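You operate a simulated robot arm through the tools that you are given. There is no shell and no other tool.

You are at the controls of a simulated robot arm. One attempt, no reset.

TASK
Fetch the white short roller and set it on the top of the test bench. Then put the black bracket from the top of the parts cabinet on the top of the test bench. Then open the middle blue drawer, take the white loom and leave it in the inside of the middle blue drawer, then shut the drawer. Then take the yellow carton and put it on the top of the end table. Then push the lower bench drawer shut. Then put the green loom on top of the mesh pouch on the top of the parts cabinet. Then take the grey bracket from the lower shelf of the trolley and leave it on the top of the parts cabinet. Then put the low foam block on the grey table top. Then put the stubby spring on the red tag. Then turn the green-tag pressure knob to 4. Then turn the sealer dial to 2 seconds. Then put the right foam block on the top of the end table. The order counts.

The check looks at the end state, three seconds after you hand in, the way a careful person would. Anything else that was tipped, shoved, dropped, spilled or broken makes it a failure.

THE ROBOT
A 7-joint arm with a three-finger gripper on a trunk, on a base that drives. Base frame: it is fixed to the floor where the robot stands at the start and does not move with it; the origin is under the middle of the robot, x ahead of it, y to its left, z up; the surface under the hand at the start is at about z = 0.85. Lengths are in m, angles in rad, forces in N, time in s.
With the tool pointing down near the work surface it reaches from about 0.1 to 0.88 m from the robot's upright axis, wherever it stands. Its first joint turns from -2.897 to 2.897 rad. Places, roughly: black bracket (8x5x4 cm) [0.8, 0, 0.9]; green loom (13x6x4 cm) [0.5, 0.7, 0.8]; green-tag pressure knob [0.9, -1.6, 1.1]; grey bracket (7x3x8 cm) [0.6, 0.8, 0.4]; grey table top [-0.8, -4.1, 0.8]; inside of the middle blue drawer [0.4, 0, 0.5]; low foam block (10x5x4 cm) [1.5, -1.4, 0.8]; lower bench drawer [-4.5, -3.7, 0.1]; mesh pouch (13x20x4 cm) [0.7, -1, 0.9]; middle blue drawer [0.5, 0, 0.5]; red tag [1, -1.75, 0.75]; right foam block (10x5x4 cm) [0, -4.2, 1.2]; sealer dial [0.1, -3.9, 0.8]; stubby spring (3x3x3 cm) [1.3, -1.8, 0.8]; top of the end table [-1.2, -1.7, 0.8]; top of the parts cabinet [0.6, -0.4, 0.8]; top of the test bench [1, -1.6, 0.8]; white loom (13x6x4 cm) [0.6, 0.7, 0.8]; white short roller (12x3x4 cm) [0.8, 0.2, 0.9]; yellow carton [-0.75, -4, 0.75]. Payload 2.94 kg.
The tool frame sits at the grasp point between the pads (the TCP): z along the fingers, y along the line on which they close. The tips reach 0.03 m beyond it. The gripper opens to 0.132 m. The gripper's body begins 0.107 m behind the TCP.
Orientation is told as [roll, pitch, yaw] about the base's x, y, z axes, in that order, counted from this pose: with the fingers straight down and closing along the base's y, the tool's x points along the base's -x, its y along +y and its z along -z.

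THE INTERFACE
- The arm moves only by the tool apply_moves. Its argument "increments" is a list of rows, each a list of 7 numbers: the shift along the tool's x, y, z in units of 400 mm (1.0 is 400 mm), then the turn, a rotation vector about the tool's x, y, z in units of 90 degrees (1.0 is 90 degrees), then the gripper command, from -1 (shut) to 1 (fully open), values between in proportion. In form: [[dx, dy, dz, ax, ay, az, hand], ...]. A call has 1 to 20 rows; each row is the pose to reach, as a shift and turn from the pose commanded when the call began, along the tool's axes at that moment. A call with a number of a shift or a turn outside -1 to 1 is refused whole. A row lasts 0.2 s, in which the tool goes at most 0.05 m and 0.15 rad; a call with a longer step from one row to the next is refused whole, and so is a gripper value outside its range. A pose out of reach is approached as far as the arm can. The call stops where the force on the tool passes 40 N (or 10 N more than at its start, if that is more) or the arm is blocked; 0.2 s more then pass. Each finger halts on what it meets, pressing with about 24 N; the grip force reading is that of the motor and also rises with nothing between the fingers. The clock runs only during rows and for 0.2 s after the last one: add rows that repeat a pose to give the fingers time. The reply holds the time, the measured pose of the TCP, the force on the tool along the base axes, the opening and the grip force, in the units named above and with some noise, with the torque about the TCP (base axes, N m) and any sound that the robot's microphone picked up.
- Cameras (640 x 400 px; columns grow to the right, rows downward): "scene" is now at [0.023, 0.1761, 1.843]; the picture's right is [-0.23, -0.97, 0.00], its down [-0.91, 0.21, -0.36] and it looks along [0.35, -0.08, -0.93] (base axes); focal length 251 px, centre (320, 200). "wrist" rides on the gripper at [0.072, 0.003, -0.144] in the tool frame; the picture's right is [-0.04, 1.00, 0.00], its down [-0.88, -0.04, -0.48] and it looks along [-0.47, -0.02, 0.88] (tool axes); focal length 256 px, centre (320, 200). There is no depth. A picture from a camera that has moved, and an enlarged one, comes with that camera's place and axes in the base frame and with its lens.
- get_image(camera): a new picture of that camera. No time passes.
- raise_lower(by): slides the trunk up (or, below 0, down) by that many m; the arm and the scene camera ride with it, the base frame stays. It gives what a move gives, with no picture.
- steer(legs): drives the robot by 1 to 6 legs, each [ahead, left, turn to the left] in m, m and rad, along the robot's own axes; the way and the turn of a leg run together, so that a leg with both is an arc; at most 1.5 m and 3.142 rad a leg. The arm and the cameras ride along, it lands a little off, and it stops where it bumps. It gives what a move gives.
- pan_tilt(pan, tilt): turns the head with the scene camera to pan (to the left, within 2.496 rad either way) and tilt (down, from -0.506 to 1.204), counted from straight ahead of the robot. It gives what a move gives.
- inspect(camera, box): a new picture of the part [left, top, right, bottom] of that camera's present view, enlarged. No time passes.
- job_done(): hands the job in; it is judged then, once.

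Nothing tells you exact positions but the pictures and the camera data. Unless the task says otherwise, let go and move clear before handing in.

The tools are called after "Call:" by a JSON object that holds its "method" and its "body". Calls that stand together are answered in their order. apply_moves: Moves the arm, as the interface text tells. Its arguments: {"type":"object","properties":{"increments":{"type":"array","items":{"type":"array","items":{"type":"number"}}}},"required":["increments"]} The other tools are called the same way: raise_lower (by) slides the trunk up or down; steer (legs) drives the base; pan_tilt (pan, tilt) turns the head that bears the scene camera; get_image (camera) takes a picture; inspect (camera, box) takes an enlarged picture of a part of a camera's view; job_done () hands the job in.

At the start:

```text
time_s: 0.0
tool_pos: [0.5565, 0.1868, 1.1549]
ee_rot: [0.001, 0.0, -0.001]
contact_force: [0.7, -0.5, -0.1]
torque: [-0.03, 0.01, 0.0]
finger_gap: 0.1319
gripper_force: 0.0
trunk travel left (down, up): [-0.375, 0.165]
robot x, y, heading: [0.0031, -0.0036, 0.004]
head pan, tilt: [-0.229, 1.201]
```

scene: 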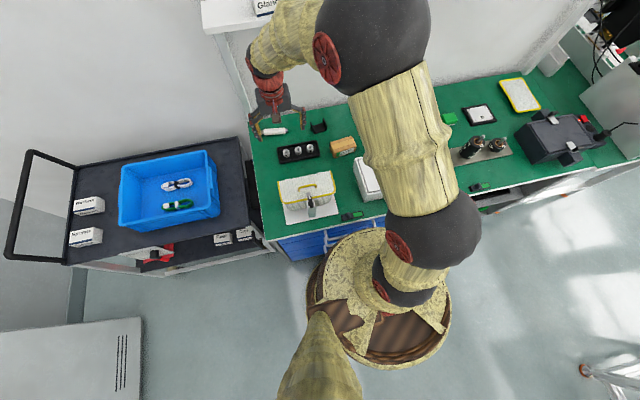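
wrist: 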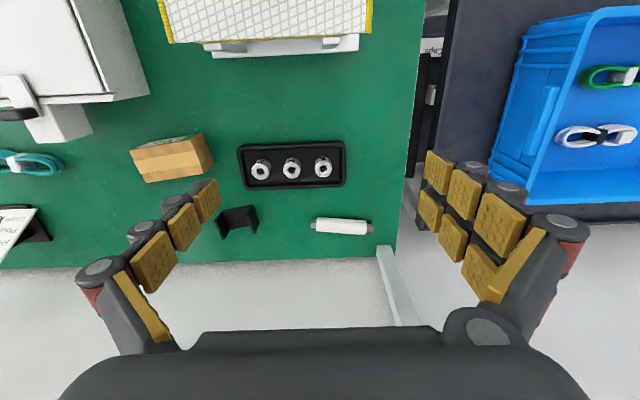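

I see the parts cabinet with a green top ahead, with the trolley and its blue tray to the left. I'll look around with the head camera before moving.

Call:
{"method": "pan_tilt", "body": {"pan": 0.0, "tilt": 0.6}}

```text
time_s: 1.0
tool_pos: [0.5574, 0.1871, 1.153]
ee_rot: [0.0, -0.001, 0.0]
contact_force: [-0.4, -0.4, 1.4]
torque: [0.02, -0.03, -0.03]
finger_gap: 0.1322
gripper_force: 0.0
trunk travel left (down, up): [-0.375, 0.165]
robot x, y, heading: [0.0026, 0.0004, 0.003]
head pan, tilt: [0.0, 0.6]
```

Call:
{"method": "get_image", "body": {"camera": "scene"}}

Call:
{"method": "inspect", "body": {"camera": "wrist", "box": [120, 100, 440, 300]}}

```text
taken
camera scene: at [0.0569, 0.1887, 1.8875], right [0.0, -1.0, 0.0], down [-0.57, 0.0, -0.82], along [0.82, 0.0, -0.57], focal length 251 px, centre (320, 200)
```

scene: 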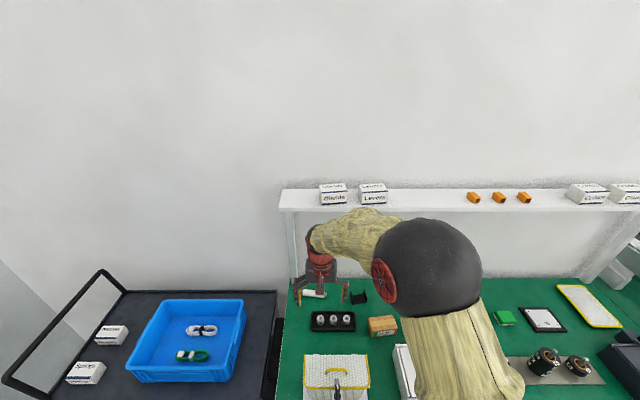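

```text
2.00 times, centred on (280, 200) of wrist
camera zoom: at [0.4842, 0.1899, 1.2976], right [0.04, 1.0, 0.0], down [0.88, -0.04, 0.48], along [0.47, -0.02, -0.88], focal length 512 px, centre (400, 200)
```

zoom: 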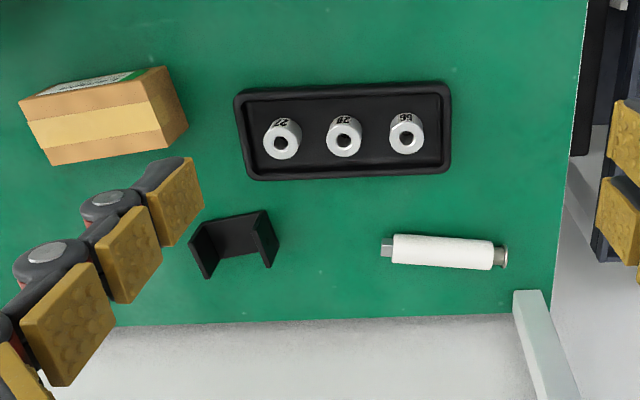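

The roller, bracket and plate are near the cabinet's back edge, under a raised shelf. Next I'll look right and behind to map the other areas.

Call:
{"method": "pan_tilt", "body": {"pan": -0.9, "tilt": 0.7}}

Call:
{"method": "get_image", "body": {"camera": "scene"}}

Call:
{"method": "pan_tilt", "body": {"pan": -1.8, "tilt": 0.5}}

Call:
{"method": "get_image", "body": {"camera": "scene"}}

Call:
{"method": "pan_tilt", "body": {"pan": -2.49, "tilt": 0.4}}

Call:
{"method": "get_image", "body": {"camera": "scene"}}

Call:
{"method": "pan_tilt", "body": {"pan": 0.9, "tilt": 0.7}}

Call:
{"method": "get_image", "body": {"camera": "scene"}}

Call:
{"method": "pan_tilt", "body": {"pan": 2.3, "tilt": 0.5}}

Call:
{"method": "get_image", "body": {"camera": "scene"}}

```text
time_s: 2.2
tool_pos: [0.5564, 0.1864, 1.1546]
ee_rot: [0.001, 0.0, 0.001]
contact_force: [0.1, -0.3, -0.2]
torque: [-0.02, -0.02, -0.01]
finger_gap: 0.1321
gripper_force: 0.1
trunk travel left (down, up): [-0.375, 0.165]
robot x, y, heading: [0.0017, -0.0035, -0.002]
head pan, tilt: [-0.901, 0.7]
```

```text
taken
camera scene: at [0.0213, 0.1222, 1.879], right [-0.78, -0.62, 0.0], down [-0.4, 0.5, -0.76], along [0.48, -0.6, -0.64], focal length 251 px, centre (320, 200)
```

scene: 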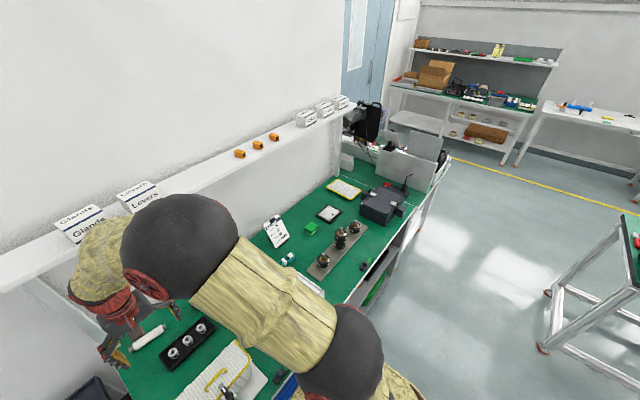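

```text
time_s: 3.4
tool_pos: [0.557, 0.1859, 1.1533]
ee_rot: [0.0, -0.001, 0.0]
contact_force: [0.0, -0.5, 0.3]
torque: [0.0, -0.03, -0.01]
finger_gap: 0.1317
gripper_force: 0.1
trunk travel left (down, up): [-0.375, 0.165]
robot x, y, heading: [0.0009, -0.0012, -0.002]
head pan, tilt: [-1.799, 0.499]
```

```text
taken
camera scene: at [-0.052, 0.1001, 1.8967], right [-0.97, 0.23, 0.0], down [0.11, 0.47, -0.88], along [-0.2, -0.86, -0.48], focal length 251 px, centre (320, 200)
```

scene: 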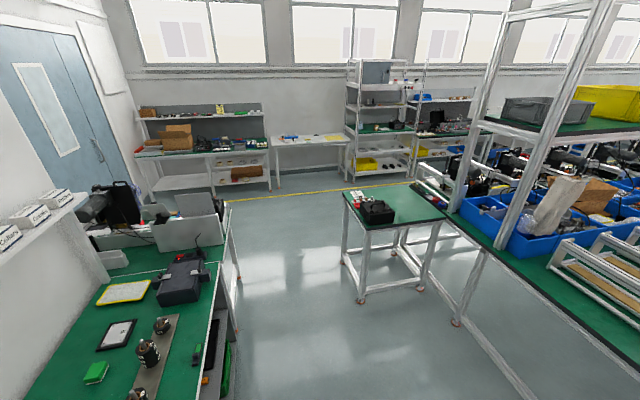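

```text
time_s: 4.5
tool_pos: [0.557, 0.1875, 1.1539]
ee_rot: [0.001, 0.001, 0.001]
contact_force: [0.0, -0.2, -0.6]
torque: [-0.03, -0.03, 0.0]
finger_gap: 0.132
gripper_force: 0.1
trunk travel left (down, up): [-0.375, 0.165]
robot x, y, heading: [0.0002, -0.0036, 0.002]
head pan, tilt: [-2.491, 0.4]
```

```text
taken
camera scene: at [-0.1051, 0.1326, 1.9059], right [-0.61, 0.8, 0.0], down [0.31, 0.24, -0.92], along [-0.73, -0.56, -0.39], focal length 251 px, centre (320, 200)
```

scene: 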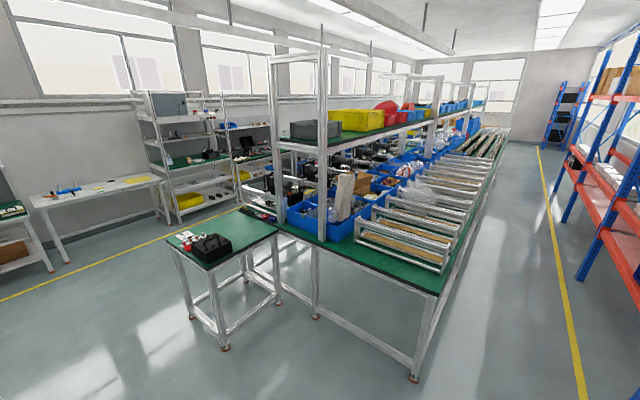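

```text
time_s: 7.3
tool_pos: [0.5562, 0.1858, 1.1542]
ee_rot: [0.0, 0.0, -0.001]
contact_force: [0.0, -0.8, 0.1]
torque: [-0.05, 0.01, 0.04]
finger_gap: 0.1321
gripper_force: 0.1
trunk travel left (down, up): [-0.375, 0.165]
robot x, y, heading: [0.0002, -0.0021, -0.001]
head pan, tilt: [0.901, 0.7]
```

```text
taken
camera scene: at [0.0213, 0.2553, 1.879], right [0.78, -0.62, 0.0], down [-0.4, -0.5, -0.76], along [0.48, 0.6, -0.64], focal length 251 px, centre (320, 200)
```

scene: 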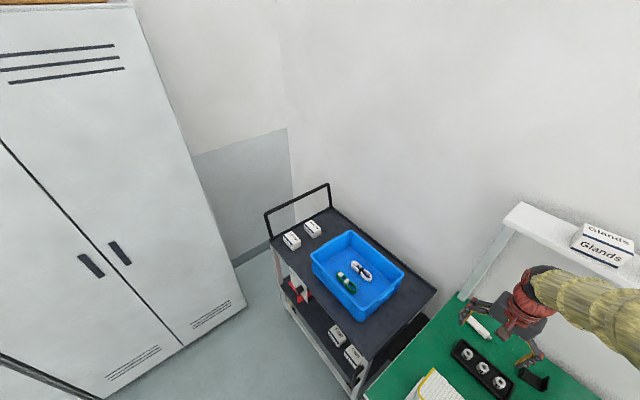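

```text
time_s: 8.8
tool_pos: [0.5558, 0.1863, 1.1545]
ee_rot: [0.0, 0.001, 0.0]
contact_force: [0.1, 0.1, -0.3]
torque: [0.0, 0.01, -0.02]
finger_gap: 0.1319
gripper_force: 0.1
trunk travel left (down, up): [-0.375, 0.165]
robot x, y, heading: [0.0031, 0.0017, -0.004]
head pan, tilt: [2.3, 0.499]
```

```text
taken
camera scene: at [-0.0921, 0.2566, 1.8967], right [0.75, 0.67, 0.0], down [0.32, -0.36, -0.88], along [-0.58, 0.65, -0.48], focal length 251 px, centre (320, 200)
```

scene: 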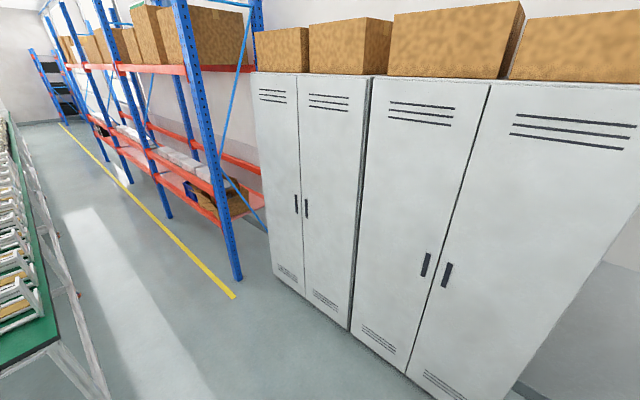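

The workshop is mapped roughly. First job: the white roller at about (0.775, 0.223), axis nearly along y. I'll move above it with the gripper yawed about 81° and check with the wrist camera.

Call:
{"method": "apply_moves", "body": {"increments": [[-0.045, 0.008, 0.028, 0, 0, -0.082, 1], [-0.09, 0.016, 0.056, 0, 0, -0.164, 1], [-0.135, 0.024, 0.084, 0, 0, -0.246, 1], [-0.18, 0.032, 0.112, 0, 0, -0.328, 1], [-0.225, 0.04, 0.14, 0, 0, -0.41, 1], [-0.27, 0.048, 0.168, 0, 0, -0.492, 1], [-0.315, 0.056, 0.196, 0, 0, -0.574, 1], [-0.36, 0.064, 0.224, 0, 0, -0.656, 1], [-0.405, 0.072, 0.252, 0, 0, -0.738, 1], [-0.45, 0.08, 0.28, 0, 0, -0.82, 1], [-0.545, 0.09, 0.31, 0, 0, -0.904, 1], [-0.545, 0.09, 0.31, 0, 0, -0.904, 1]]}}

Call:
{"method": "get_image", "body": {"camera": "wrist"}}

```text
time_s: 11.4
tool_pos: [0.7723, 0.2227, 1.032]
ee_rot: [0.0, 0.0, 1.419]
contact_force: [-0.3, 0.2, 0.7]
torque: [0.0, 0.01, -0.01]
finger_gap: 0.1319
gripper_force: 0.2
trunk travel left (down, up): [-0.375, 0.165]
robot x, y, heading: [0.0015, -0.0019, 0.001]
head pan, tilt: [2.3, 0.499]
```

```text
taken
camera wrist: at [0.759, 0.1509, 1.1757], right [-0.98, 0.19, 0.0], down [0.17, 0.86, 0.48], along [0.09, 0.47, -0.88], focal length 256 px, centre (320, 200)
```

wrist: 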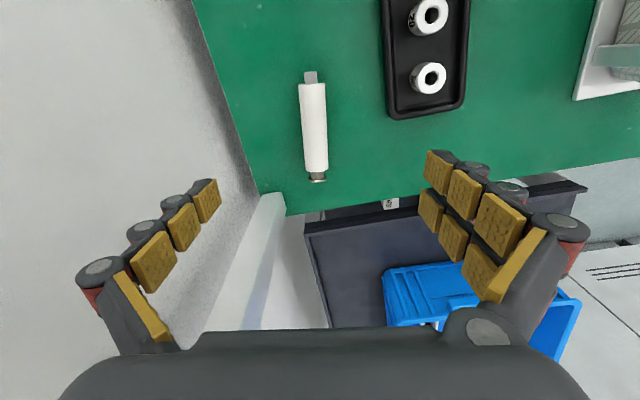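

The roller is centred at about (0.778, 0.223) and the gripper is aligned. I'll descend with the fingers partly closed to stay clear of the back edge.

Call:
{"method": "apply_moves", "body": {"increments": [[0, -0.012, 0.08, 0, 0, 0, 0.3], [0, -0.012, 0.16, 0, 0, 0, 0.3], [0, -0.012, 0.24, 0, 0, 0, 0.3], [0, -0.012, 0.3, 0, 0, 0, 0.3]]}}

Call:
{"method": "get_image", "body": {"camera": "wrist"}}

```text
time_s: 12.4
tool_pos: [0.7795, 0.2201, 0.9092]
ee_rot: [0.0, -0.001, 1.421]
contact_force: [0.2, 1.2, 1.1]
torque: [0.03, 0.06, 0.01]
finger_gap: 0.0859
gripper_force: 0.0
trunk travel left (down, up): [-0.375, 0.165]
robot x, y, heading: [-0.0013, -0.0003, -0.002]
head pan, tilt: [2.3, 0.499]
```

```text
taken
camera wrist: at [0.7656, 0.1496, 1.0543], right [-0.98, 0.19, 0.0], down [0.17, 0.86, 0.48], along [0.09, 0.47, -0.88], focal length 256 px, centre (320, 200)
```

wrist: 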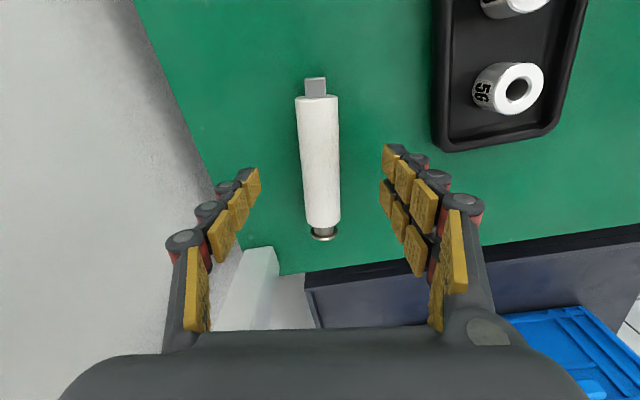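

Call:
{"method": "apply_moves", "body": {"increments": [[0, 0, 0.035, 0, 0, 0, 0.2], [0, 0, 0.062, 0, 0, 0, 0.0], [0, 0, 0.062, 0, 0, 0, -0.4], [0, 0, 0.062, 0, 0, 0, -1], [0, 0, 0.062, 0, 0, 0, -1], [0, 0, 0.062, 0, 0, 0, -1], [0, 0, 0.062, 0, 0, 0, -1], [0, 0, 0.062, 0, 0, 0, -1]]}}

Call:
{"method": "get_image", "body": {"camera": "wrist"}}

```text
time_s: 14.2
tool_pos: [0.7799, 0.2218, 0.8859]
ee_rot: [0.0, 0.001, 1.423]
contact_force: [0.6, 0.0, 0.7]
torque: [0.02, -0.03, 0.12]
finger_gap: 0.0286
gripper_force: 24.5
trunk travel left (down, up): [-0.375, 0.165]
robot x, y, heading: [0.0037, 0.0001, 0.001]
head pan, tilt: [2.3, 0.499]
```

```text
taken
camera wrist: at [0.7656, 0.1504, 1.0298], right [-0.98, 0.19, 0.0], down [0.17, 0.86, 0.48], along [0.09, 0.47, -0.88], focal length 256 px, centre (320, 200)
```

wrist: 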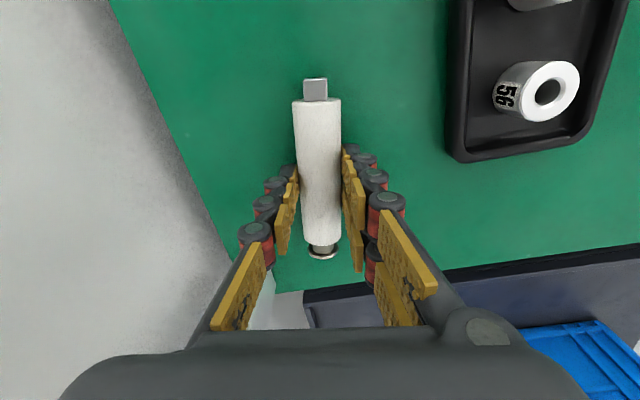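

Gripped (gap 2.9 cm). I'll lift it straight up, then pull back toward the robot before driving.

Call:
{"method": "apply_moves", "body": {"increments": [[0, 0, -0.1, 0, 0, 0, -1], [0, 0, -0.2, 0, 0, 0, -1], [0, 0, -0.3, 0, 0, 0, -1], [0, 0, -0.4, 0, 0, 0, -1], [0, 0, -0.5, 0, 0, 0, -1], [0, 0, -0.6, 0, 0, 0, -1], [0.015, 0.1, -0.65, 0, 0, 0, -1], [0.03, 0.2, -0.65, 0, 0, 0, -1], [0.045, 0.3, -0.65, 0, 0, 0, -1], [0.06, 0.4, -0.65, 0, 0, 0, -1], [0.075, 0.5, -0.65, 0, 0, 0, -1], [0.09, 0.6, -0.65, 0, 0, 0, -1], [0.105, 0.7, -0.65, 0, 0, 0, -1], [0.12, 0.8, -0.65, 0, 0, 0, -1]]}}

Call:
{"method": "pan_tilt", "body": {"pan": -1.0, "tilt": 0.9}}

Call:
{"method": "get_image", "body": {"camera": "scene"}}

Call:
{"method": "pan_tilt", "body": {"pan": -1.57, "tilt": 1.1}}

Call:
{"method": "get_image", "body": {"camera": "scene"}}

```text
time_s: 16.1
tool_pos: [0.6603, 0.2181, 1.0389]
ee_rot: [0.105, 0.056, 1.429]
contact_force: [0.5, 0.2, -1.6]
torque: [-0.01, 0.05, -0.02]
finger_gap: 0.0
gripper_force: 24.2
trunk travel left (down, up): [-0.375, 0.165]
robot x, y, heading: [0.0025, -0.0058, 0.007]
head pan, tilt: [2.3, 0.499]
stopped in row 9: the arm was blocked; the commanded pose is now the measured one
```

```text
time_s: 18.9
tool_pos: [0.6109, 0.2077, 1.0932]
ee_rot: [0.067, 0.051, 1.423]
contact_force: [0.0, -0.1, 0.0]
torque: [0.0, 0.0, 0.0]
finger_gap: 0.0
gripper_force: 24.2
trunk travel left (down, up): [-0.375, 0.165]
robot x, y, heading: [0.0022, -0.0037, 0.005]
head pan, tilt: [-1.0, 0.901]
```

```text
taken
camera scene: at [0.0092, 0.1227, 1.8628], right [-0.84, -0.54, 0.0], down [-0.43, 0.66, -0.62], along [0.34, -0.52, -0.78], focal length 251 px, centre (320, 200)
```

scene: 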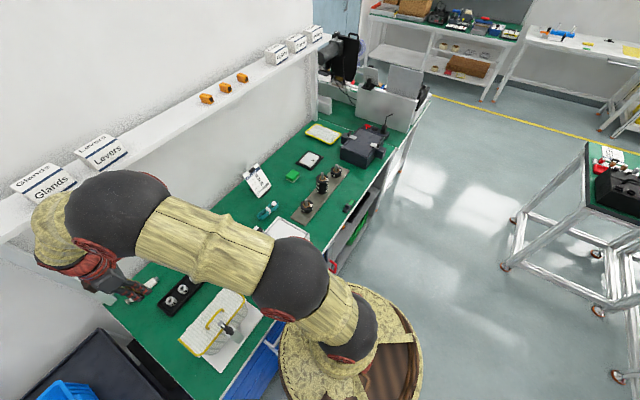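

```text
time_s: 19.9
tool_pos: [0.6104, 0.2073, 1.0939]
ee_rot: [0.068, 0.051, 1.422]
contact_force: [0.3, 0.2, 0.3]
torque: [0.01, -0.01, -0.01]
finger_gap: 0.0003
gripper_force: 24.2
trunk travel left (down, up): [-0.375, 0.165]
robot x, y, heading: [0.0032, -0.0018, 0.002]
head pan, tilt: [-1.571, 1.1]
```

```text
taken
camera scene: at [-0.0316, 0.1228, 1.849], right [-1.0, 0.0, 0.0], down [0.0, 0.89, -0.45], along [0.0, -0.45, -0.89], focal length 251 px, centre (320, 200)
```

scene: 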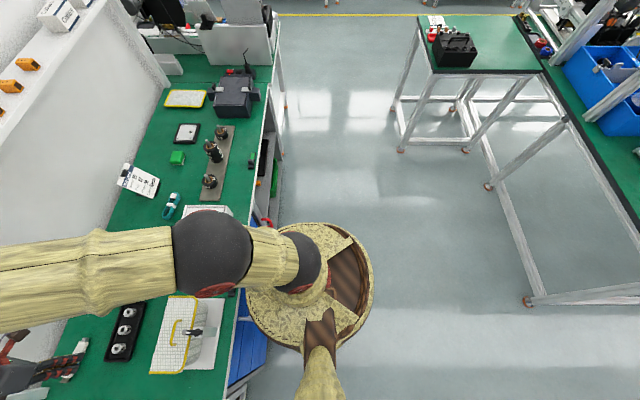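

The arm was blocked on the way up (likely the wrist against the shelf), and the gripper now reads empty. I'll find where the roller went.

Call:
{"method": "get_image", "body": {"camera": "wrist"}}

Call:
{"method": "pan_tilt", "body": {"pan": -0.1, "tilt": 0.8}}

Call:
{"method": "get_image", "body": {"camera": "scene"}}

```text
taken
camera wrist: at [0.6079, 0.143, 1.2404], right [-0.98, 0.19, 0.07], down [0.2, 0.88, 0.43], along [0.02, 0.43, -0.9], focal length 256 px, centre (320, 200)
```

wrist: 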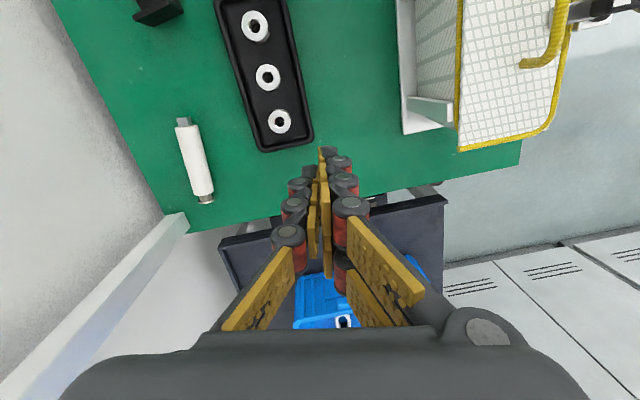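

```text
time_s: 21.5
tool_pos: [0.6113, 0.2081, 1.0934]
ee_rot: [0.069, 0.05, 1.421]
contact_force: [0.3, -0.6, -1.1]
torque: [-0.02, 0.04, 0.02]
finger_gap: 0.0
gripper_force: 23.9
trunk travel left (down, up): [-0.375, 0.165]
robot x, y, heading: [0.0006, 0.0024, 0.002]
head pan, tilt: [-0.099, 0.799]
```

```text
taken
camera scene: at [0.0484, 0.1783, 1.8707], right [-0.1, -1.0, 0.0], down [-0.71, 0.07, -0.7], along [0.69, -0.07, -0.72], focal length 251 px, centre (320, 200)
```

scene: 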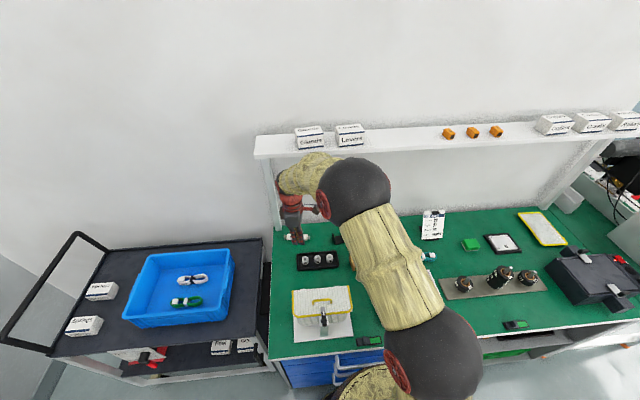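

The roller seems to be lying where it was. I'll zoom in to check its pose and make sure nothing else was disturbed.

Call:
{"method": "inspect", "body": {"camera": "wrist", "box": [60, 0, 320, 240]}}

Call:
{"method": "inspect", "body": {"camera": "scene", "box": [230, 110, 430, 250]}}

```text
1.67 times, centred on (190, 120) of wrist
camera zoom: at [0.6079, 0.143, 1.2404], right [-0.98, 0.19, 0.07], down [0.2, 0.88, 0.43], along [0.02, 0.43, -0.9], focal length 427 px, centre (537, 333)
```

zoom: 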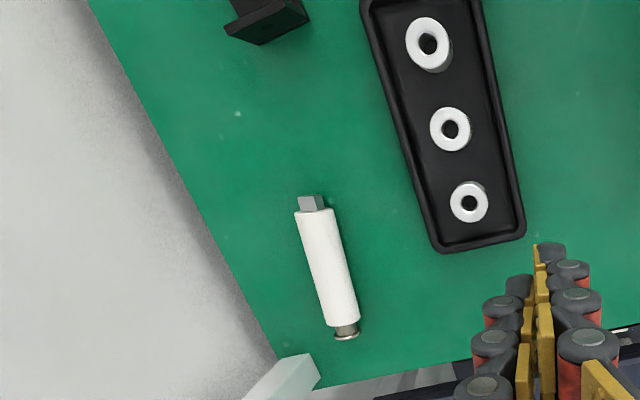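

```text
2.86 times, centred on (330, 180) of scene
camera zoom: at [0.0484, 0.1783, 1.8707], right [-0.1, -1.0, 0.0], down [-0.71, 0.07, -0.7], along [0.69, -0.07, -0.72], focal length 718 px, centre (291, 257)
```

zoom: 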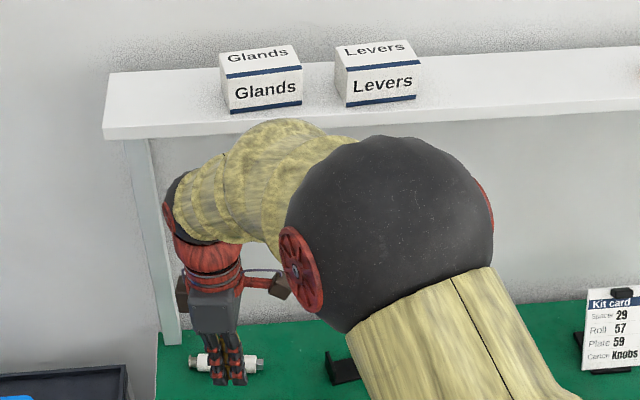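

Roller and shelf boxes look undisturbed. I'll level the tool, reopen, and redo the grasp, this time lifting only a little and then backing the base away from under the shelf.

Call:
{"method": "apply_moves", "body": {"increments": [[0, 0, 0, 0.044, -0.032, 0, 0], [0, 0, 0, 0.044, -0.032, 0, 0.3], [0, 0, 0, 0.044, -0.032, 0, 0.3]]}}

```text
time_s: 22.3
tool_pos: [0.6099, 0.2086, 1.0939]
ee_rot: [-0.002, -0.002, 1.421]
contact_force: [-0.8, 0.4, -0.1]
torque: [0.04, -0.01, -0.07]
finger_gap: 0.0518
gripper_force: 0.1
trunk travel left (down, up): [-0.375, 0.165]
robot x, y, heading: [-0.0012, -0.0037, 0.002]
head pan, tilt: [-0.099, 0.799]
```

Call:
{"method": "apply_moves", "body": {"increments": [[-0.02, -0.084, 0.03, 0, 0, 0, 0.3], [-0.04, -0.168, 0.06, 0, 0, 0, 0.3], [-0.06, -0.252, 0.09, 0, 0, 0, 0.3], [-0.08, -0.336, 0.13, 0, 0, 0, 0.3], [-0.1, -0.419, 0.2, 0, 0, 0, 0.3], [-0.1, -0.419, 0.3, 0, 0, 0, 0.3], [-0.1, -0.419, 0.4, 0, 0, 0, 0.3], [-0.1, -0.419, 0.45, 0, 0, 0, 0.3]]}}

Call:
{"method": "get_image", "body": {"camera": "wrist"}}

```text
time_s: 24.1
tool_pos: [0.7821, 0.2204, 0.9116]
ee_rot: [0.0, 0.001, 1.421]
contact_force: [-0.2, 0.5, 0.7]
torque: [0.01, 0.04, 0.01]
finger_gap: 0.0859
gripper_force: 0.0
trunk travel left (down, up): [-0.375, 0.165]
robot x, y, heading: [0.0031, -0.0029, 0.005]
head pan, tilt: [-0.099, 0.799]
```

```text
taken
camera wrist: at [0.7688, 0.1506, 1.0563], right [-0.98, 0.19, 0.0], down [0.17, 0.86, 0.47], along [0.09, 0.47, -0.88], focal length 256 px, centre (320, 200)
```

wrist: 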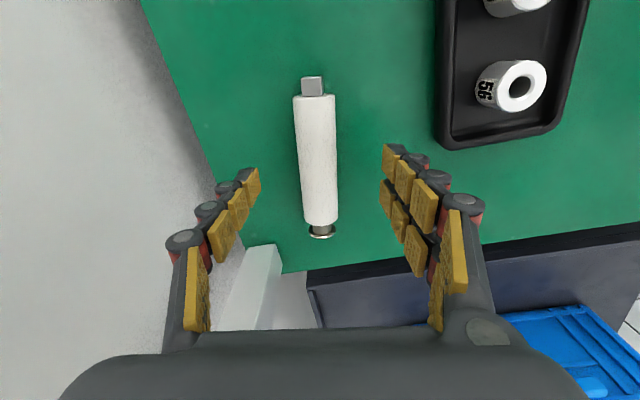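

Call:
{"method": "apply_moves", "body": {"increments": [[0, 0, 0.035, 0, 0, 0, 0.2], [0, 0, 0.072, 0, 0, 0, 0.0], [0, 0, 0.072, 0, 0, 0, -0.4], [0, 0, 0.072, 0, 0, 0, -1], [0, 0, 0.072, 0, 0, 0, -1], [0, 0, 0.072, 0, 0, 0, -1], [0, 0, 0.072, 0, 0, 0, -1], [0, 0, 0.072, 0, 0, 0, -1]]}}

Call:
{"method": "apply_moves", "body": {"increments": [[0, 0, -0.015, 0, 0, 0, -1], [0, 0, -0.03, 0, 0, 0, -1], [0, 0, -0.05, 0, 0, 0, -1], [0, 0, -0.07, 0, 0, 0, -1], [0, 0, -0.09, 0, 0, 0, -1], [0, 0, -0.11, 0, 0, 0, -1]]}}

Call:
{"method": "get_image", "body": {"camera": "wrist"}}

```text
time_s: 25.9
tool_pos: [0.7826, 0.2213, 0.8855]
ee_rot: [-0.003, 0.0, 1.42]
contact_force: [1.6, 0.3, 1.7]
torque: [0.03, -0.05, 0.0]
finger_gap: 0.0286
gripper_force: 24.2
trunk travel left (down, up): [-0.375, 0.165]
robot x, y, heading: [0.0019, -0.0038, 0.006]
head pan, tilt: [-0.099, 0.799]
```

```text
time_s: 27.3
tool_pos: [0.7846, 0.2226, 0.9273]
ee_rot: [0.0, 0.003, 1.422]
contact_force: [1.4, 0.0, -2.0]
torque: [0.02, 0.02, 0.01]
finger_gap: 0.0288
gripper_force: 23.6
trunk travel left (down, up): [-0.375, 0.165]
robot x, y, heading: [0.0012, -0.0028, 0.003]
head pan, tilt: [-0.099, 0.799]
```

```text
taken
camera wrist: at [0.7693, 0.1515, 1.0716], right [-0.98, 0.19, 0.0], down [0.17, 0.86, 0.47], along [0.09, 0.47, -0.88], focal length 256 px, centre (320, 200)
```

wrist: 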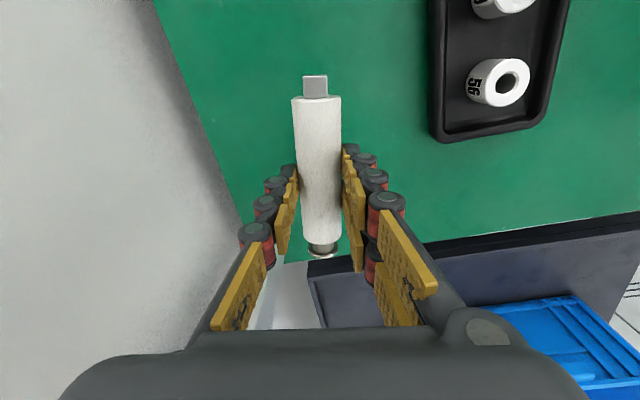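

Lifted cleanly this time. I'll rise a little, retract low from under the shelf, then raise further.

Call:
{"method": "apply_moves", "body": {"increments": [[0, 0, -0.06, 0, 0, 0, -1], [0, 0, -0.12, 0, 0, 0, -1], [0, 0, -0.18, 0, 0, 0, -1], [0.009, 0.06, -0.18, 0, 0, 0, -1], [0.018, 0.12, -0.18, 0, 0, 0, -1], [0.027, 0.18, -0.18, 0, 0, 0, -1], [0.036, 0.24, -0.2, 0, 0, 0, -1], [0.045, 0.3, -0.25, 0, 0, 0, -1], [0.054, 0.36, -0.3, 0, 0, 0, -1], [0.063, 0.42, -0.35, 0, 0, 0, -1], [0.072, 0.48, -0.4, 0, 0, 0, -1], [0.082, 0.54, -0.45, 0, 0, 0, -1], [0.09, 0.6, -0.5, 0, 0, 0, -1], [0.1, 0.67, -0.52, 0, 0, 0, -1], [0.11, 0.74, -0.52, 0, 0, 0, -1], [0.12, 0.8, -0.52, 0, 0, 0, -1]]}}

Call:
{"method": "get_image", "body": {"camera": "scene"}}

```text
time_s: 30.7
tool_pos: [0.4591, 0.2236, 1.1361]
ee_rot: [-0.001, 0.0, 1.421]
contact_force: [-0.4, -0.2, -2.0]
torque: [-0.03, -0.04, -0.03]
finger_gap: 0.0285
gripper_force: 23.7
trunk travel left (down, up): [-0.375, 0.165]
robot x, y, heading: [-0.0015, -0.0031, 0.008]
head pan, tilt: [-0.099, 0.799]
```

```text
taken
camera scene: at [0.0476, 0.1782, 1.8708], right [-0.1, -1.0, 0.0], down [-0.71, 0.07, -0.7], along [0.69, -0.07, -0.72], focal length 251 px, centre (320, 200)
```

scene: 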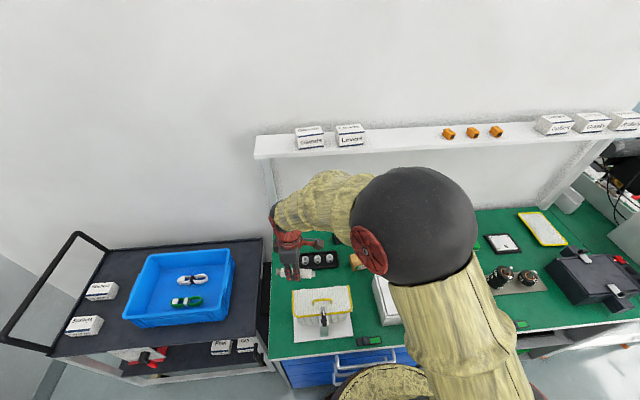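

Roller is held. Now I'll look at the test bench area to the right in detail before driving.

Call:
{"method": "pan_tilt", "body": {"pan": -1.15, "tilt": 0.6}}

Call:
{"method": "get_image", "body": {"camera": "scene"}}

Call:
{"method": "inspect", "body": {"camera": "scene", "box": [200, 60, 420, 200]}}

```text
time_s: 32.0
tool_pos: [0.4584, 0.2222, 1.1362]
ee_rot: [0.0, 0.002, 1.419]
contact_force: [0.5, -0.2, -1.4]
torque: [0.0, -0.04, 0.01]
finger_gap: 0.0286
gripper_force: 23.8
trunk travel left (down, up): [-0.375, 0.165]
robot x, y, heading: [-0.0003, -0.0067, 0.001]
head pan, tilt: [-1.15, 0.6]
```

```text
taken
camera scene: at [0.0045, 0.1056, 1.8876], right [-0.91, -0.41, 0.0], down [-0.23, 0.51, -0.83], along [0.34, -0.75, -0.57], focal length 251 px, centre (320, 200)
```

scene: 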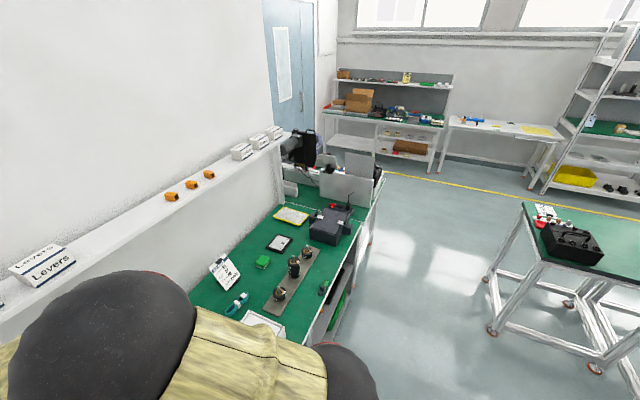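

```text
2.86 times, centred on (310, 130) of scene
camera zoom: at [0.0045, 0.1056, 1.8876], right [-0.91, -0.41, 0.0], down [-0.23, 0.51, -0.83], along [0.34, -0.75, -0.57], focal length 718 px, centre (349, 400)
```

zoom: 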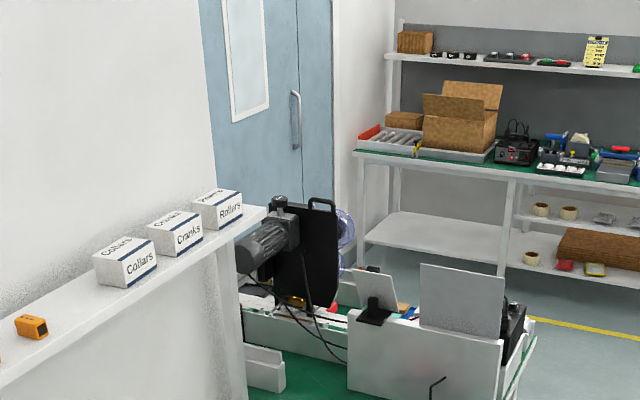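

The test bench is beyond the metal panels at the right end of the cabinet. I'll back off so the arm clears the cabinet front, then slide right in the aisle.

Call:
{"method": "steer", "body": {"legs": [[-0.3, 0, 0], [0, -1.0, 0]]}}

Call:
{"method": "pan_tilt", "body": {"pan": -0.5, "tilt": 0.6}}

Call:
{"method": "get_image", "body": {"camera": "scene"}}

```text
time_s: 38.8
tool_pos: [0.1744, -0.7585, 1.1364]
ee_rot: [0.0, 0.0, 1.445]
contact_force: [-0.1, -0.2, -1.4]
torque: [0.04, 0.02, -0.01]
finger_gap: 0.0287
gripper_force: 23.5
trunk travel left (down, up): [-0.375, 0.165]
robot x, y, heading: [-0.2779, -0.998, 0.03]
head pan, tilt: [-1.15, 0.6]
```

```text
time_s: 39.8
tool_pos: [0.1738, -0.7594, 1.1362]
ee_rot: [0.001, 0.003, 1.446]
contact_force: [-0.1, -0.2, -1.4]
torque: [0.03, 0.01, 0.02]
finger_gap: 0.0287
gripper_force: 24.2
trunk travel left (down, up): [-0.375, 0.165]
robot x, y, heading: [-0.2802, -0.9964, 0.029]
head pan, tilt: [-0.499, 0.6]
```

```text
taken
camera scene: at [-0.2372, -0.8485, 1.8876], right [-0.46, -0.89, 0.0], down [-0.5, 0.26, -0.82], along [0.73, -0.38, -0.57], focal length 251 px, centre (320, 200)
```

scene: 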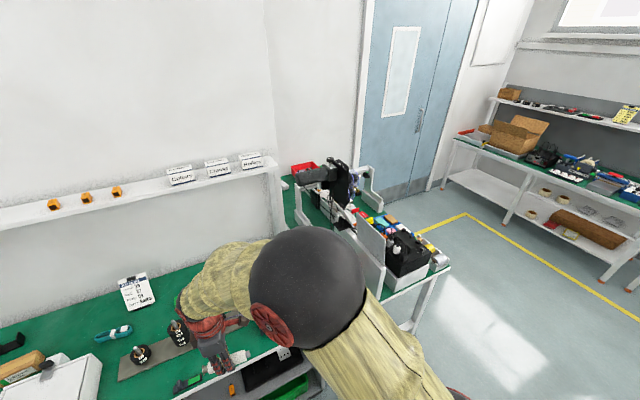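

Call:
{"method": "steer", "body": {"legs": [[0, -0.7, -0.03]]}}

Call:
{"method": "pan_tilt", "body": {"pan": 0.1, "tilt": 0.6}}

Call:
{"method": "get_image", "body": {"camera": "scene"}}

Call:
{"method": "pan_tilt", "body": {"pan": -0.6, "tilt": 0.6}}

Call:
{"method": "get_image", "body": {"camera": "scene"}}

```text
time_s: 43.6
tool_pos: [0.1882, -1.4659, 1.1364]
ee_rot: [0.002, 0.0, 1.407]
contact_force: [-0.6, -0.1, -1.7]
torque: [0.02, -0.02, 0.01]
finger_gap: 0.0285
gripper_force: 23.8
trunk travel left (down, up): [-0.375, 0.165]
robot x, y, heading: [-0.2772, -1.6822, -0.014]
head pan, tilt: [-0.499, 0.6]
```

```text
time_s: 44.6
tool_pos: [0.1875, -1.4641, 1.1363]
ee_rot: [0.0, 0.002, 1.406]
contact_force: [0.3, 0.5, -1.5]
torque: [-0.01, 0.0, 0.0]
finger_gap: 0.0287
gripper_force: 24.5
trunk travel left (down, up): [-0.375, 0.165]
robot x, y, heading: [-0.2723, -1.681, -0.011]
head pan, tilt: [0.099, 0.6]
```

```text
taken
camera scene: at [-0.2149, -1.4869, 1.8876], right [0.09, -1.0, 0.0], down [-0.56, -0.05, -0.82], along [0.82, 0.07, -0.57], focal length 251 px, centre (320, 200)
```

scene: 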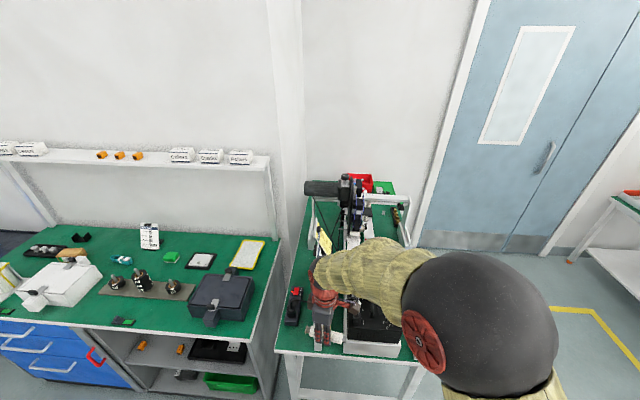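

```text
time_s: 45.6
tool_pos: [0.1893, -1.465, 1.1361]
ee_rot: [0.0, 0.003, 1.407]
contact_force: [-0.3, 0.4, -2.2]
torque: [-0.05, 0.0, 0.0]
finger_gap: 0.0287
gripper_force: 23.9
trunk travel left (down, up): [-0.375, 0.165]
robot x, y, heading: [-0.2737, -1.6839, -0.006]
head pan, tilt: [-0.6, 0.6]
```

```text
taken
camera scene: at [-0.2305, -1.5453, 1.8876], right [-0.57, -0.82, 0.0], down [-0.46, 0.32, -0.82], along [0.68, -0.47, -0.57], focal length 251 px, centre (320, 200)
```

scene: 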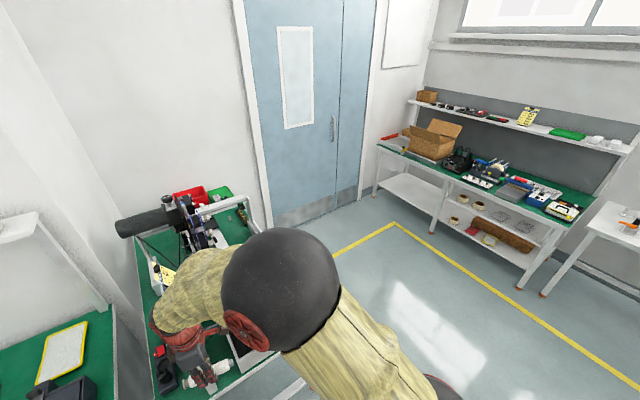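

The bench runs from about x = 0.29 to 1.6 and y = -1.27 to -1.88, and its right side is open floor. I'll go round to that side and face it.

Call:
{"method": "steer", "body": {"legs": [[0, -0.95, 0], [1.15, 0, 0], [0, 0, 1.57]]}}

Call:
{"method": "pan_tilt", "body": {"pan": -0.3, "tilt": 0.8}}

Call:
{"method": "get_image", "body": {"camera": "scene"}}

Call:
{"method": "get_image", "body": {"camera": "wrist"}}

```text
time_s: 59.9
tool_pos: [0.6309, -2.1902, 1.1361]
ee_rot: [0.0, 0.002, 2.983]
contact_force: [-0.4, -0.3, -2.5]
torque: [0.03, -0.01, -0.01]
finger_gap: 0.0289
gripper_force: 23.9
trunk travel left (down, up): [-0.375, 0.165]
robot x, y, heading: [0.8504, -2.6538, 1.567]
head pan, tilt: [-0.6, 0.6]
```

```text
time_s: 60.7
tool_pos: [0.6308, -2.1898, 1.1361]
ee_rot: [0.001, 0.002, 2.986]
contact_force: [0.3, -0.4, -1.4]
torque: [0.04, -0.05, 0.0]
finger_gap: 0.0288
gripper_force: 24.2
trunk travel left (down, up): [-0.375, 0.165]
robot x, y, heading: [0.8553, -2.6507, 1.571]
head pan, tilt: [-0.3, 0.799]
```

```text
taken
camera scene: at [0.6859, -2.6045, 1.8708], right [0.95, -0.3, 0.0], down [-0.21, -0.68, -0.7], along [0.21, 0.67, -0.72], focal length 251 px, centre (320, 200)
```

scene: 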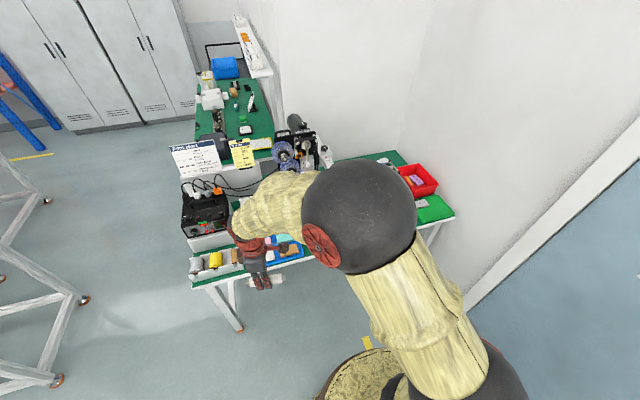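

```text
taken
camera wrist: at [0.702, -2.2049, 1.2799], right [-0.2, -0.98, 0.0], down [-0.86, 0.17, 0.47], along [-0.47, 0.1, -0.88], focal length 256 px, centre (320, 200)
```

wrist: 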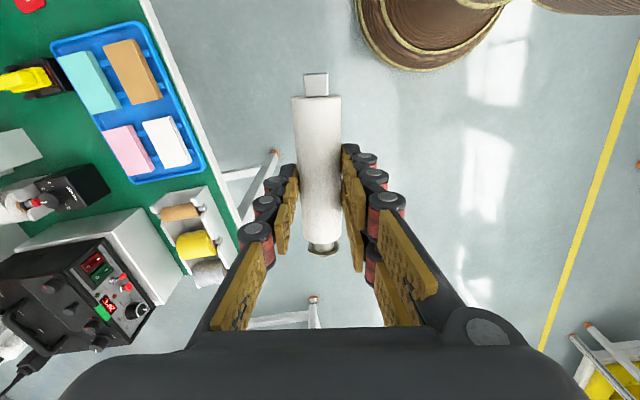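

The wrist camera gives a good view. I'll turn the hand so the camera faces the bench while the hand stays outside its edge.

Call:
{"method": "apply_moves", "body": {"increments": [[0.049, -0.046, -0.015, 0, 0, 0.09, -1], [0.097, -0.091, -0.03, 0, 0, 0.18, -1], [0.146, -0.137, -0.045, 0, 0, 0.27, -1], [0.194, -0.182, -0.06, 0, 0, 0.36, -1], [0.243, -0.228, -0.075, 0, 0, 0.45, -1], [0.291, -0.274, -0.09, 0, 0, 0.54, -1], [0.34, -0.319, -0.105, 0, 0, 0.63, -1], [0.388, -0.365, -0.12, 0, 0, 0.72, -1], [0.437, -0.41, -0.135, 0, 0, 0.81, -1], [0.485, -0.456, -0.15, 0, 0, 0.9, -1], [0.485, -0.456, -0.15, 0, 0, 0.9, -1]]}}

Call:
{"method": "get_image", "body": {"camera": "wrist"}}

Call:
{"method": "get_image", "body": {"camera": "scene"}}

```text
time_s: 63.1
tool_pos: [0.8519, -2.0399, 1.1968]
ee_rot: [-0.001, -0.002, 1.567]
contact_force: [0.2, -0.5, -1.4]
torque: [0.0, 0.0, 0.0]
finger_gap: 0.0287
gripper_force: 23.8
trunk travel left (down, up): [-0.375, 0.165]
robot x, y, heading: [0.8548, -2.6512, 1.573]
head pan, tilt: [-0.3, 0.799]
```

```text
taken
camera wrist: at [0.8489, -2.1125, 1.3393], right [-1.0, 0.04, 0.0], down [0.04, 0.88, 0.48], along [0.02, 0.48, -0.88], focal length 256 px, centre (320, 200)
```

wrist: 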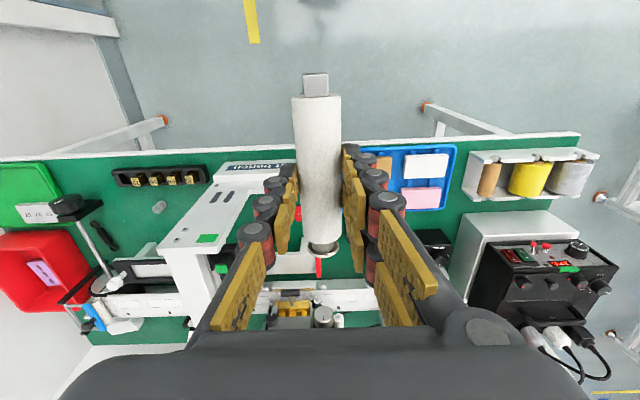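

```text
taken
camera scene: at [0.6858, -2.6046, 1.8707], right [0.95, -0.3, 0.0], down [-0.21, -0.68, -0.7], along [0.21, 0.67, -0.72], focal length 251 px, centre (320, 200)
```

scene: 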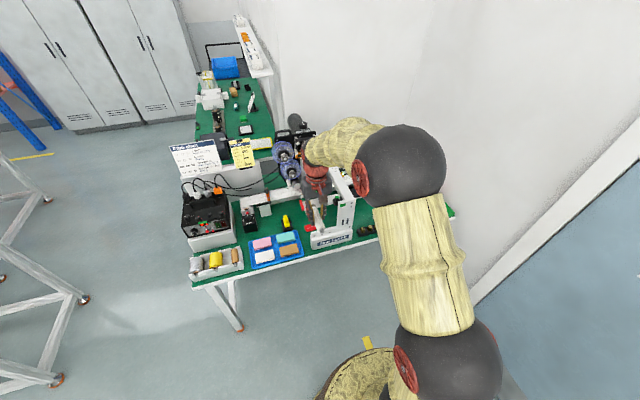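

Call:
{"method": "inspect", "body": {"camera": "scene", "box": [170, 130, 330, 290]}}

Call:
{"method": "inspect", "body": {"camera": "wrist", "box": [0, 120, 320, 360]}}

Call:
{"method": "inspect", "body": {"camera": "wrist", "box": [340, 120, 640, 380]}}

```text
2.50 times, centred on (250, 210) of scene
camera zoom: at [0.6858, -2.6046, 1.8707], right [0.95, -0.3, 0.0], down [-0.21, -0.68, -0.7], along [0.21, 0.67, -0.72], focal length 628 px, centre (495, 175)
```

zoom: 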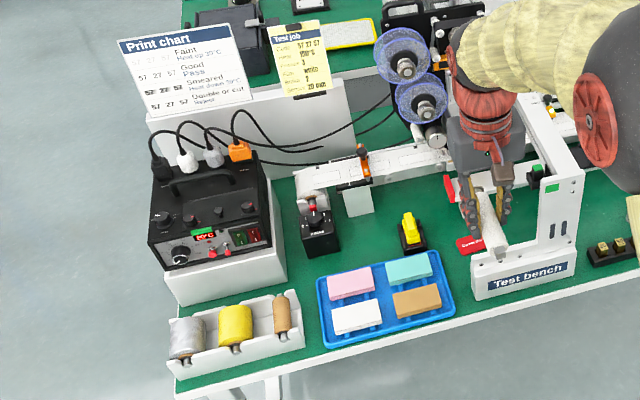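

```text
1.67 times, centred on (160, 240) of wrist
camera zoom: at [0.8489, -2.1125, 1.3393], right [-1.0, 0.04, 0.0], down [0.04, 0.88, 0.48], along [0.02, 0.48, -0.88], focal length 427 px, centre (587, 133)
```

zoom: 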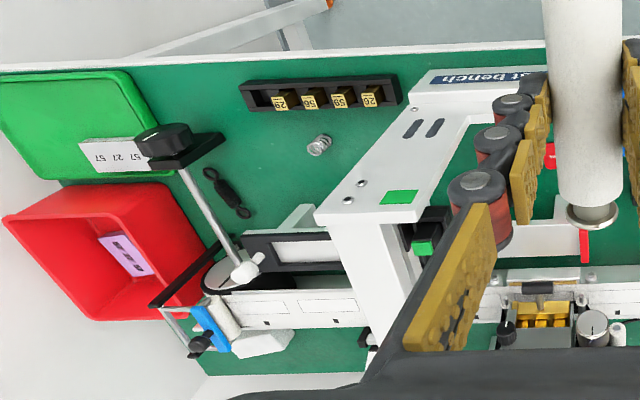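

```text
1.54 times, centred on (490, 250) of wrist
camera zoom: at [0.8489, -2.1125, 1.3393], right [-1.0, 0.04, 0.0], down [0.04, 0.88, 0.48], along [0.02, 0.48, -0.88], focal length 394 px, centre (58, 123)
```

zoom: 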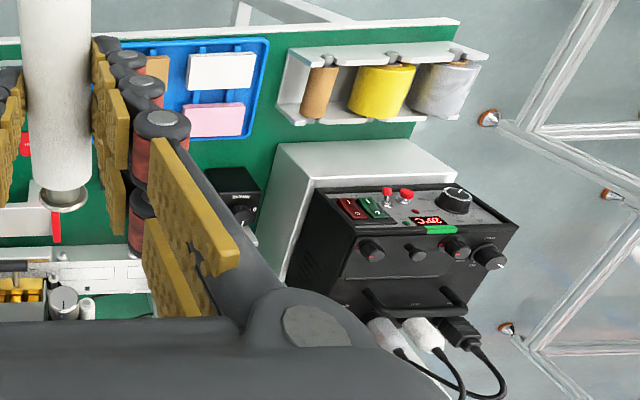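

The right side of the bench has a machine, trays and bins. I'll swing the arm aside so the head camera can survey it and find clear spots.

Call:
{"method": "steer", "body": {"legs": [[0, -0.3, 0], [0, 0, 0.9]]}}

Call:
{"method": "pan_tilt", "body": {"pan": -0.95, "tilt": 0.75}}

Call:
{"method": "get_image", "body": {"camera": "scene"}}

Call:
{"method": "inspect", "body": {"camera": "scene", "box": [120, 60, 360, 300]}}

Call:
{"method": "inspect", "body": {"camera": "scene", "box": [300, 60, 540, 300]}}

```text
time_s: 67.4
tool_pos: [0.6662, -2.2788, 1.1953]
ee_rot: [0.0, 0.0, 2.482]
contact_force: [-0.5, -0.5, -1.8]
torque: [-0.03, 0.01, 0.0]
finger_gap: 0.0288
gripper_force: 23.3
trunk travel left (down, up): [-0.375, 0.165]
robot x, y, heading: [1.1478, -2.6485, 2.48]
head pan, tilt: [-0.3, 0.799]
```

```text
time_s: 68.5
tool_pos: [0.665, -2.2775, 1.1955]
ee_rot: [-0.001, -0.001, 2.481]
contact_force: [0.7, 0.9, -1.6]
torque: [0.02, -0.03, 0.01]
finger_gap: 0.0288
gripper_force: 24.3
trunk travel left (down, up): [-0.375, 0.165]
robot x, y, heading: [1.1502, -2.6522, 2.476]
head pan, tilt: [-0.949, 0.75]
```

```text
taken
camera scene: at [1.0574, -2.7382, 1.8747], right [1.0, -0.04, 0.0], down [-0.03, -0.68, -0.73], along [0.03, 0.73, -0.68], focal length 251 px, centre (320, 200)
```

scene: 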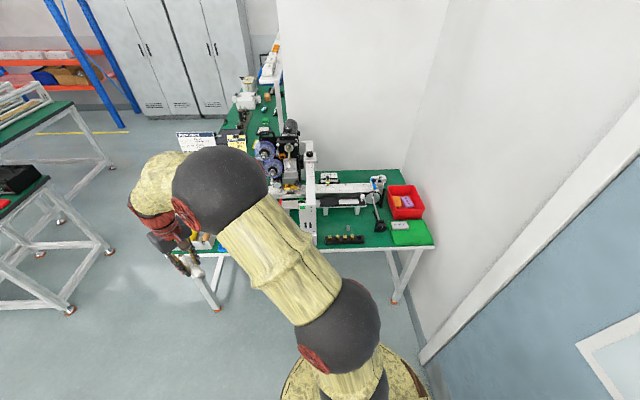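

```text
1.67 times, centred on (240, 180) of scene
camera zoom: at [1.0574, -2.7382, 1.8747], right [1.0, -0.04, 0.0], down [-0.03, -0.68, -0.73], along [0.03, 0.73, -0.68], focal length 419 px, centre (453, 233)
```

zoom: 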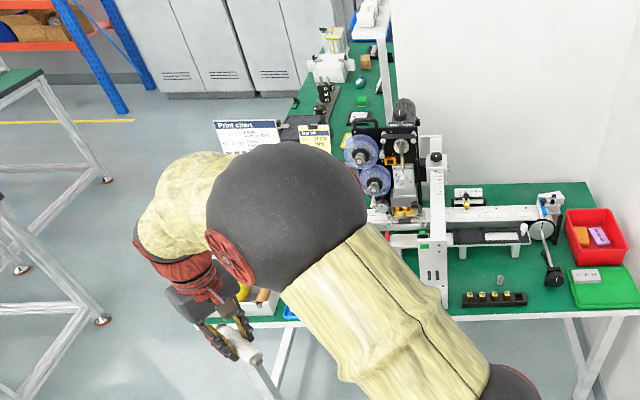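

```text
1.67 times, centred on (420, 180) of scene
camera zoom: at [1.0574, -2.7382, 1.8747], right [1.0, -0.04, 0.0], down [-0.03, -0.68, -0.73], along [0.03, 0.73, -0.68], focal length 419 px, centre (153, 233)
```

zoom: 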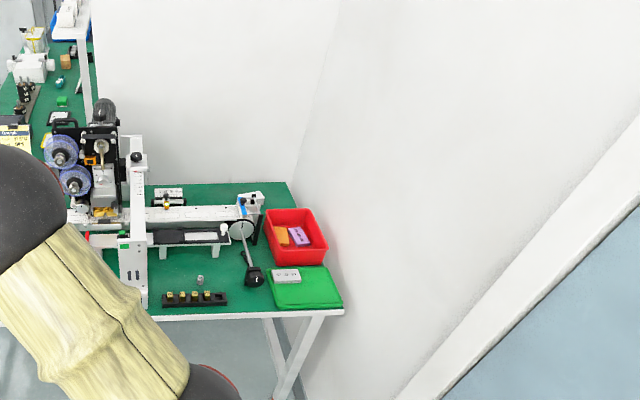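

Call:
{"method": "inspect", "body": {"camera": "scene", "box": [290, 150, 450, 250]}}

Call:
{"method": "inspect", "body": {"camera": "scene", "box": [240, 110, 340, 210]}}

```text
4.00 times, centred on (370, 200) of scene
camera zoom: at [1.0574, -2.7382, 1.8747], right [1.0, -0.04, 0.0], down [-0.03, -0.68, -0.73], along [0.03, 0.73, -0.68], focal length 1005 px, centre (120, 200)
```

zoom: 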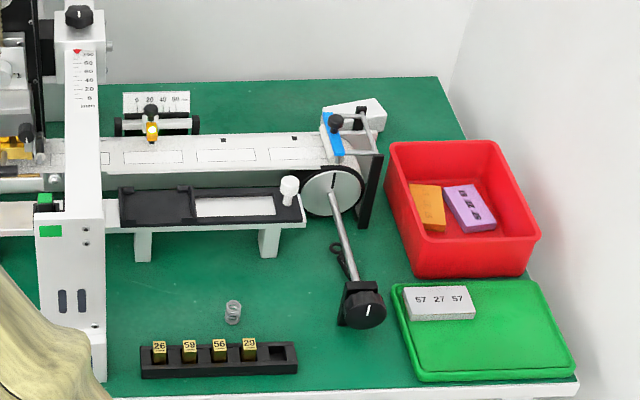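

```text
4.00 times, centred on (290, 160) of scene
camera zoom: at [1.0574, -2.7382, 1.8747], right [1.0, -0.04, 0.0], down [-0.03, -0.68, -0.73], along [0.03, 0.73, -0.68], focal length 1005 px, centre (440, 360)
```

zoom: 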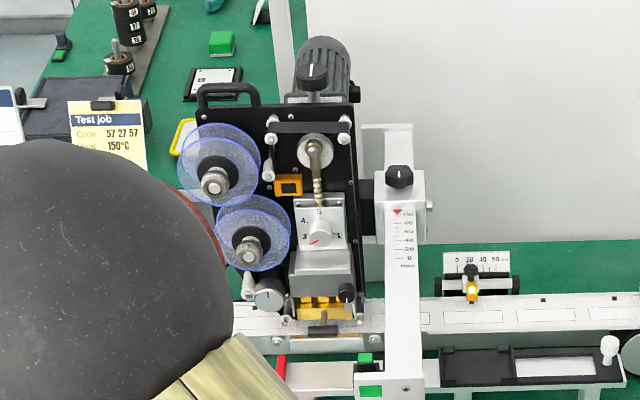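

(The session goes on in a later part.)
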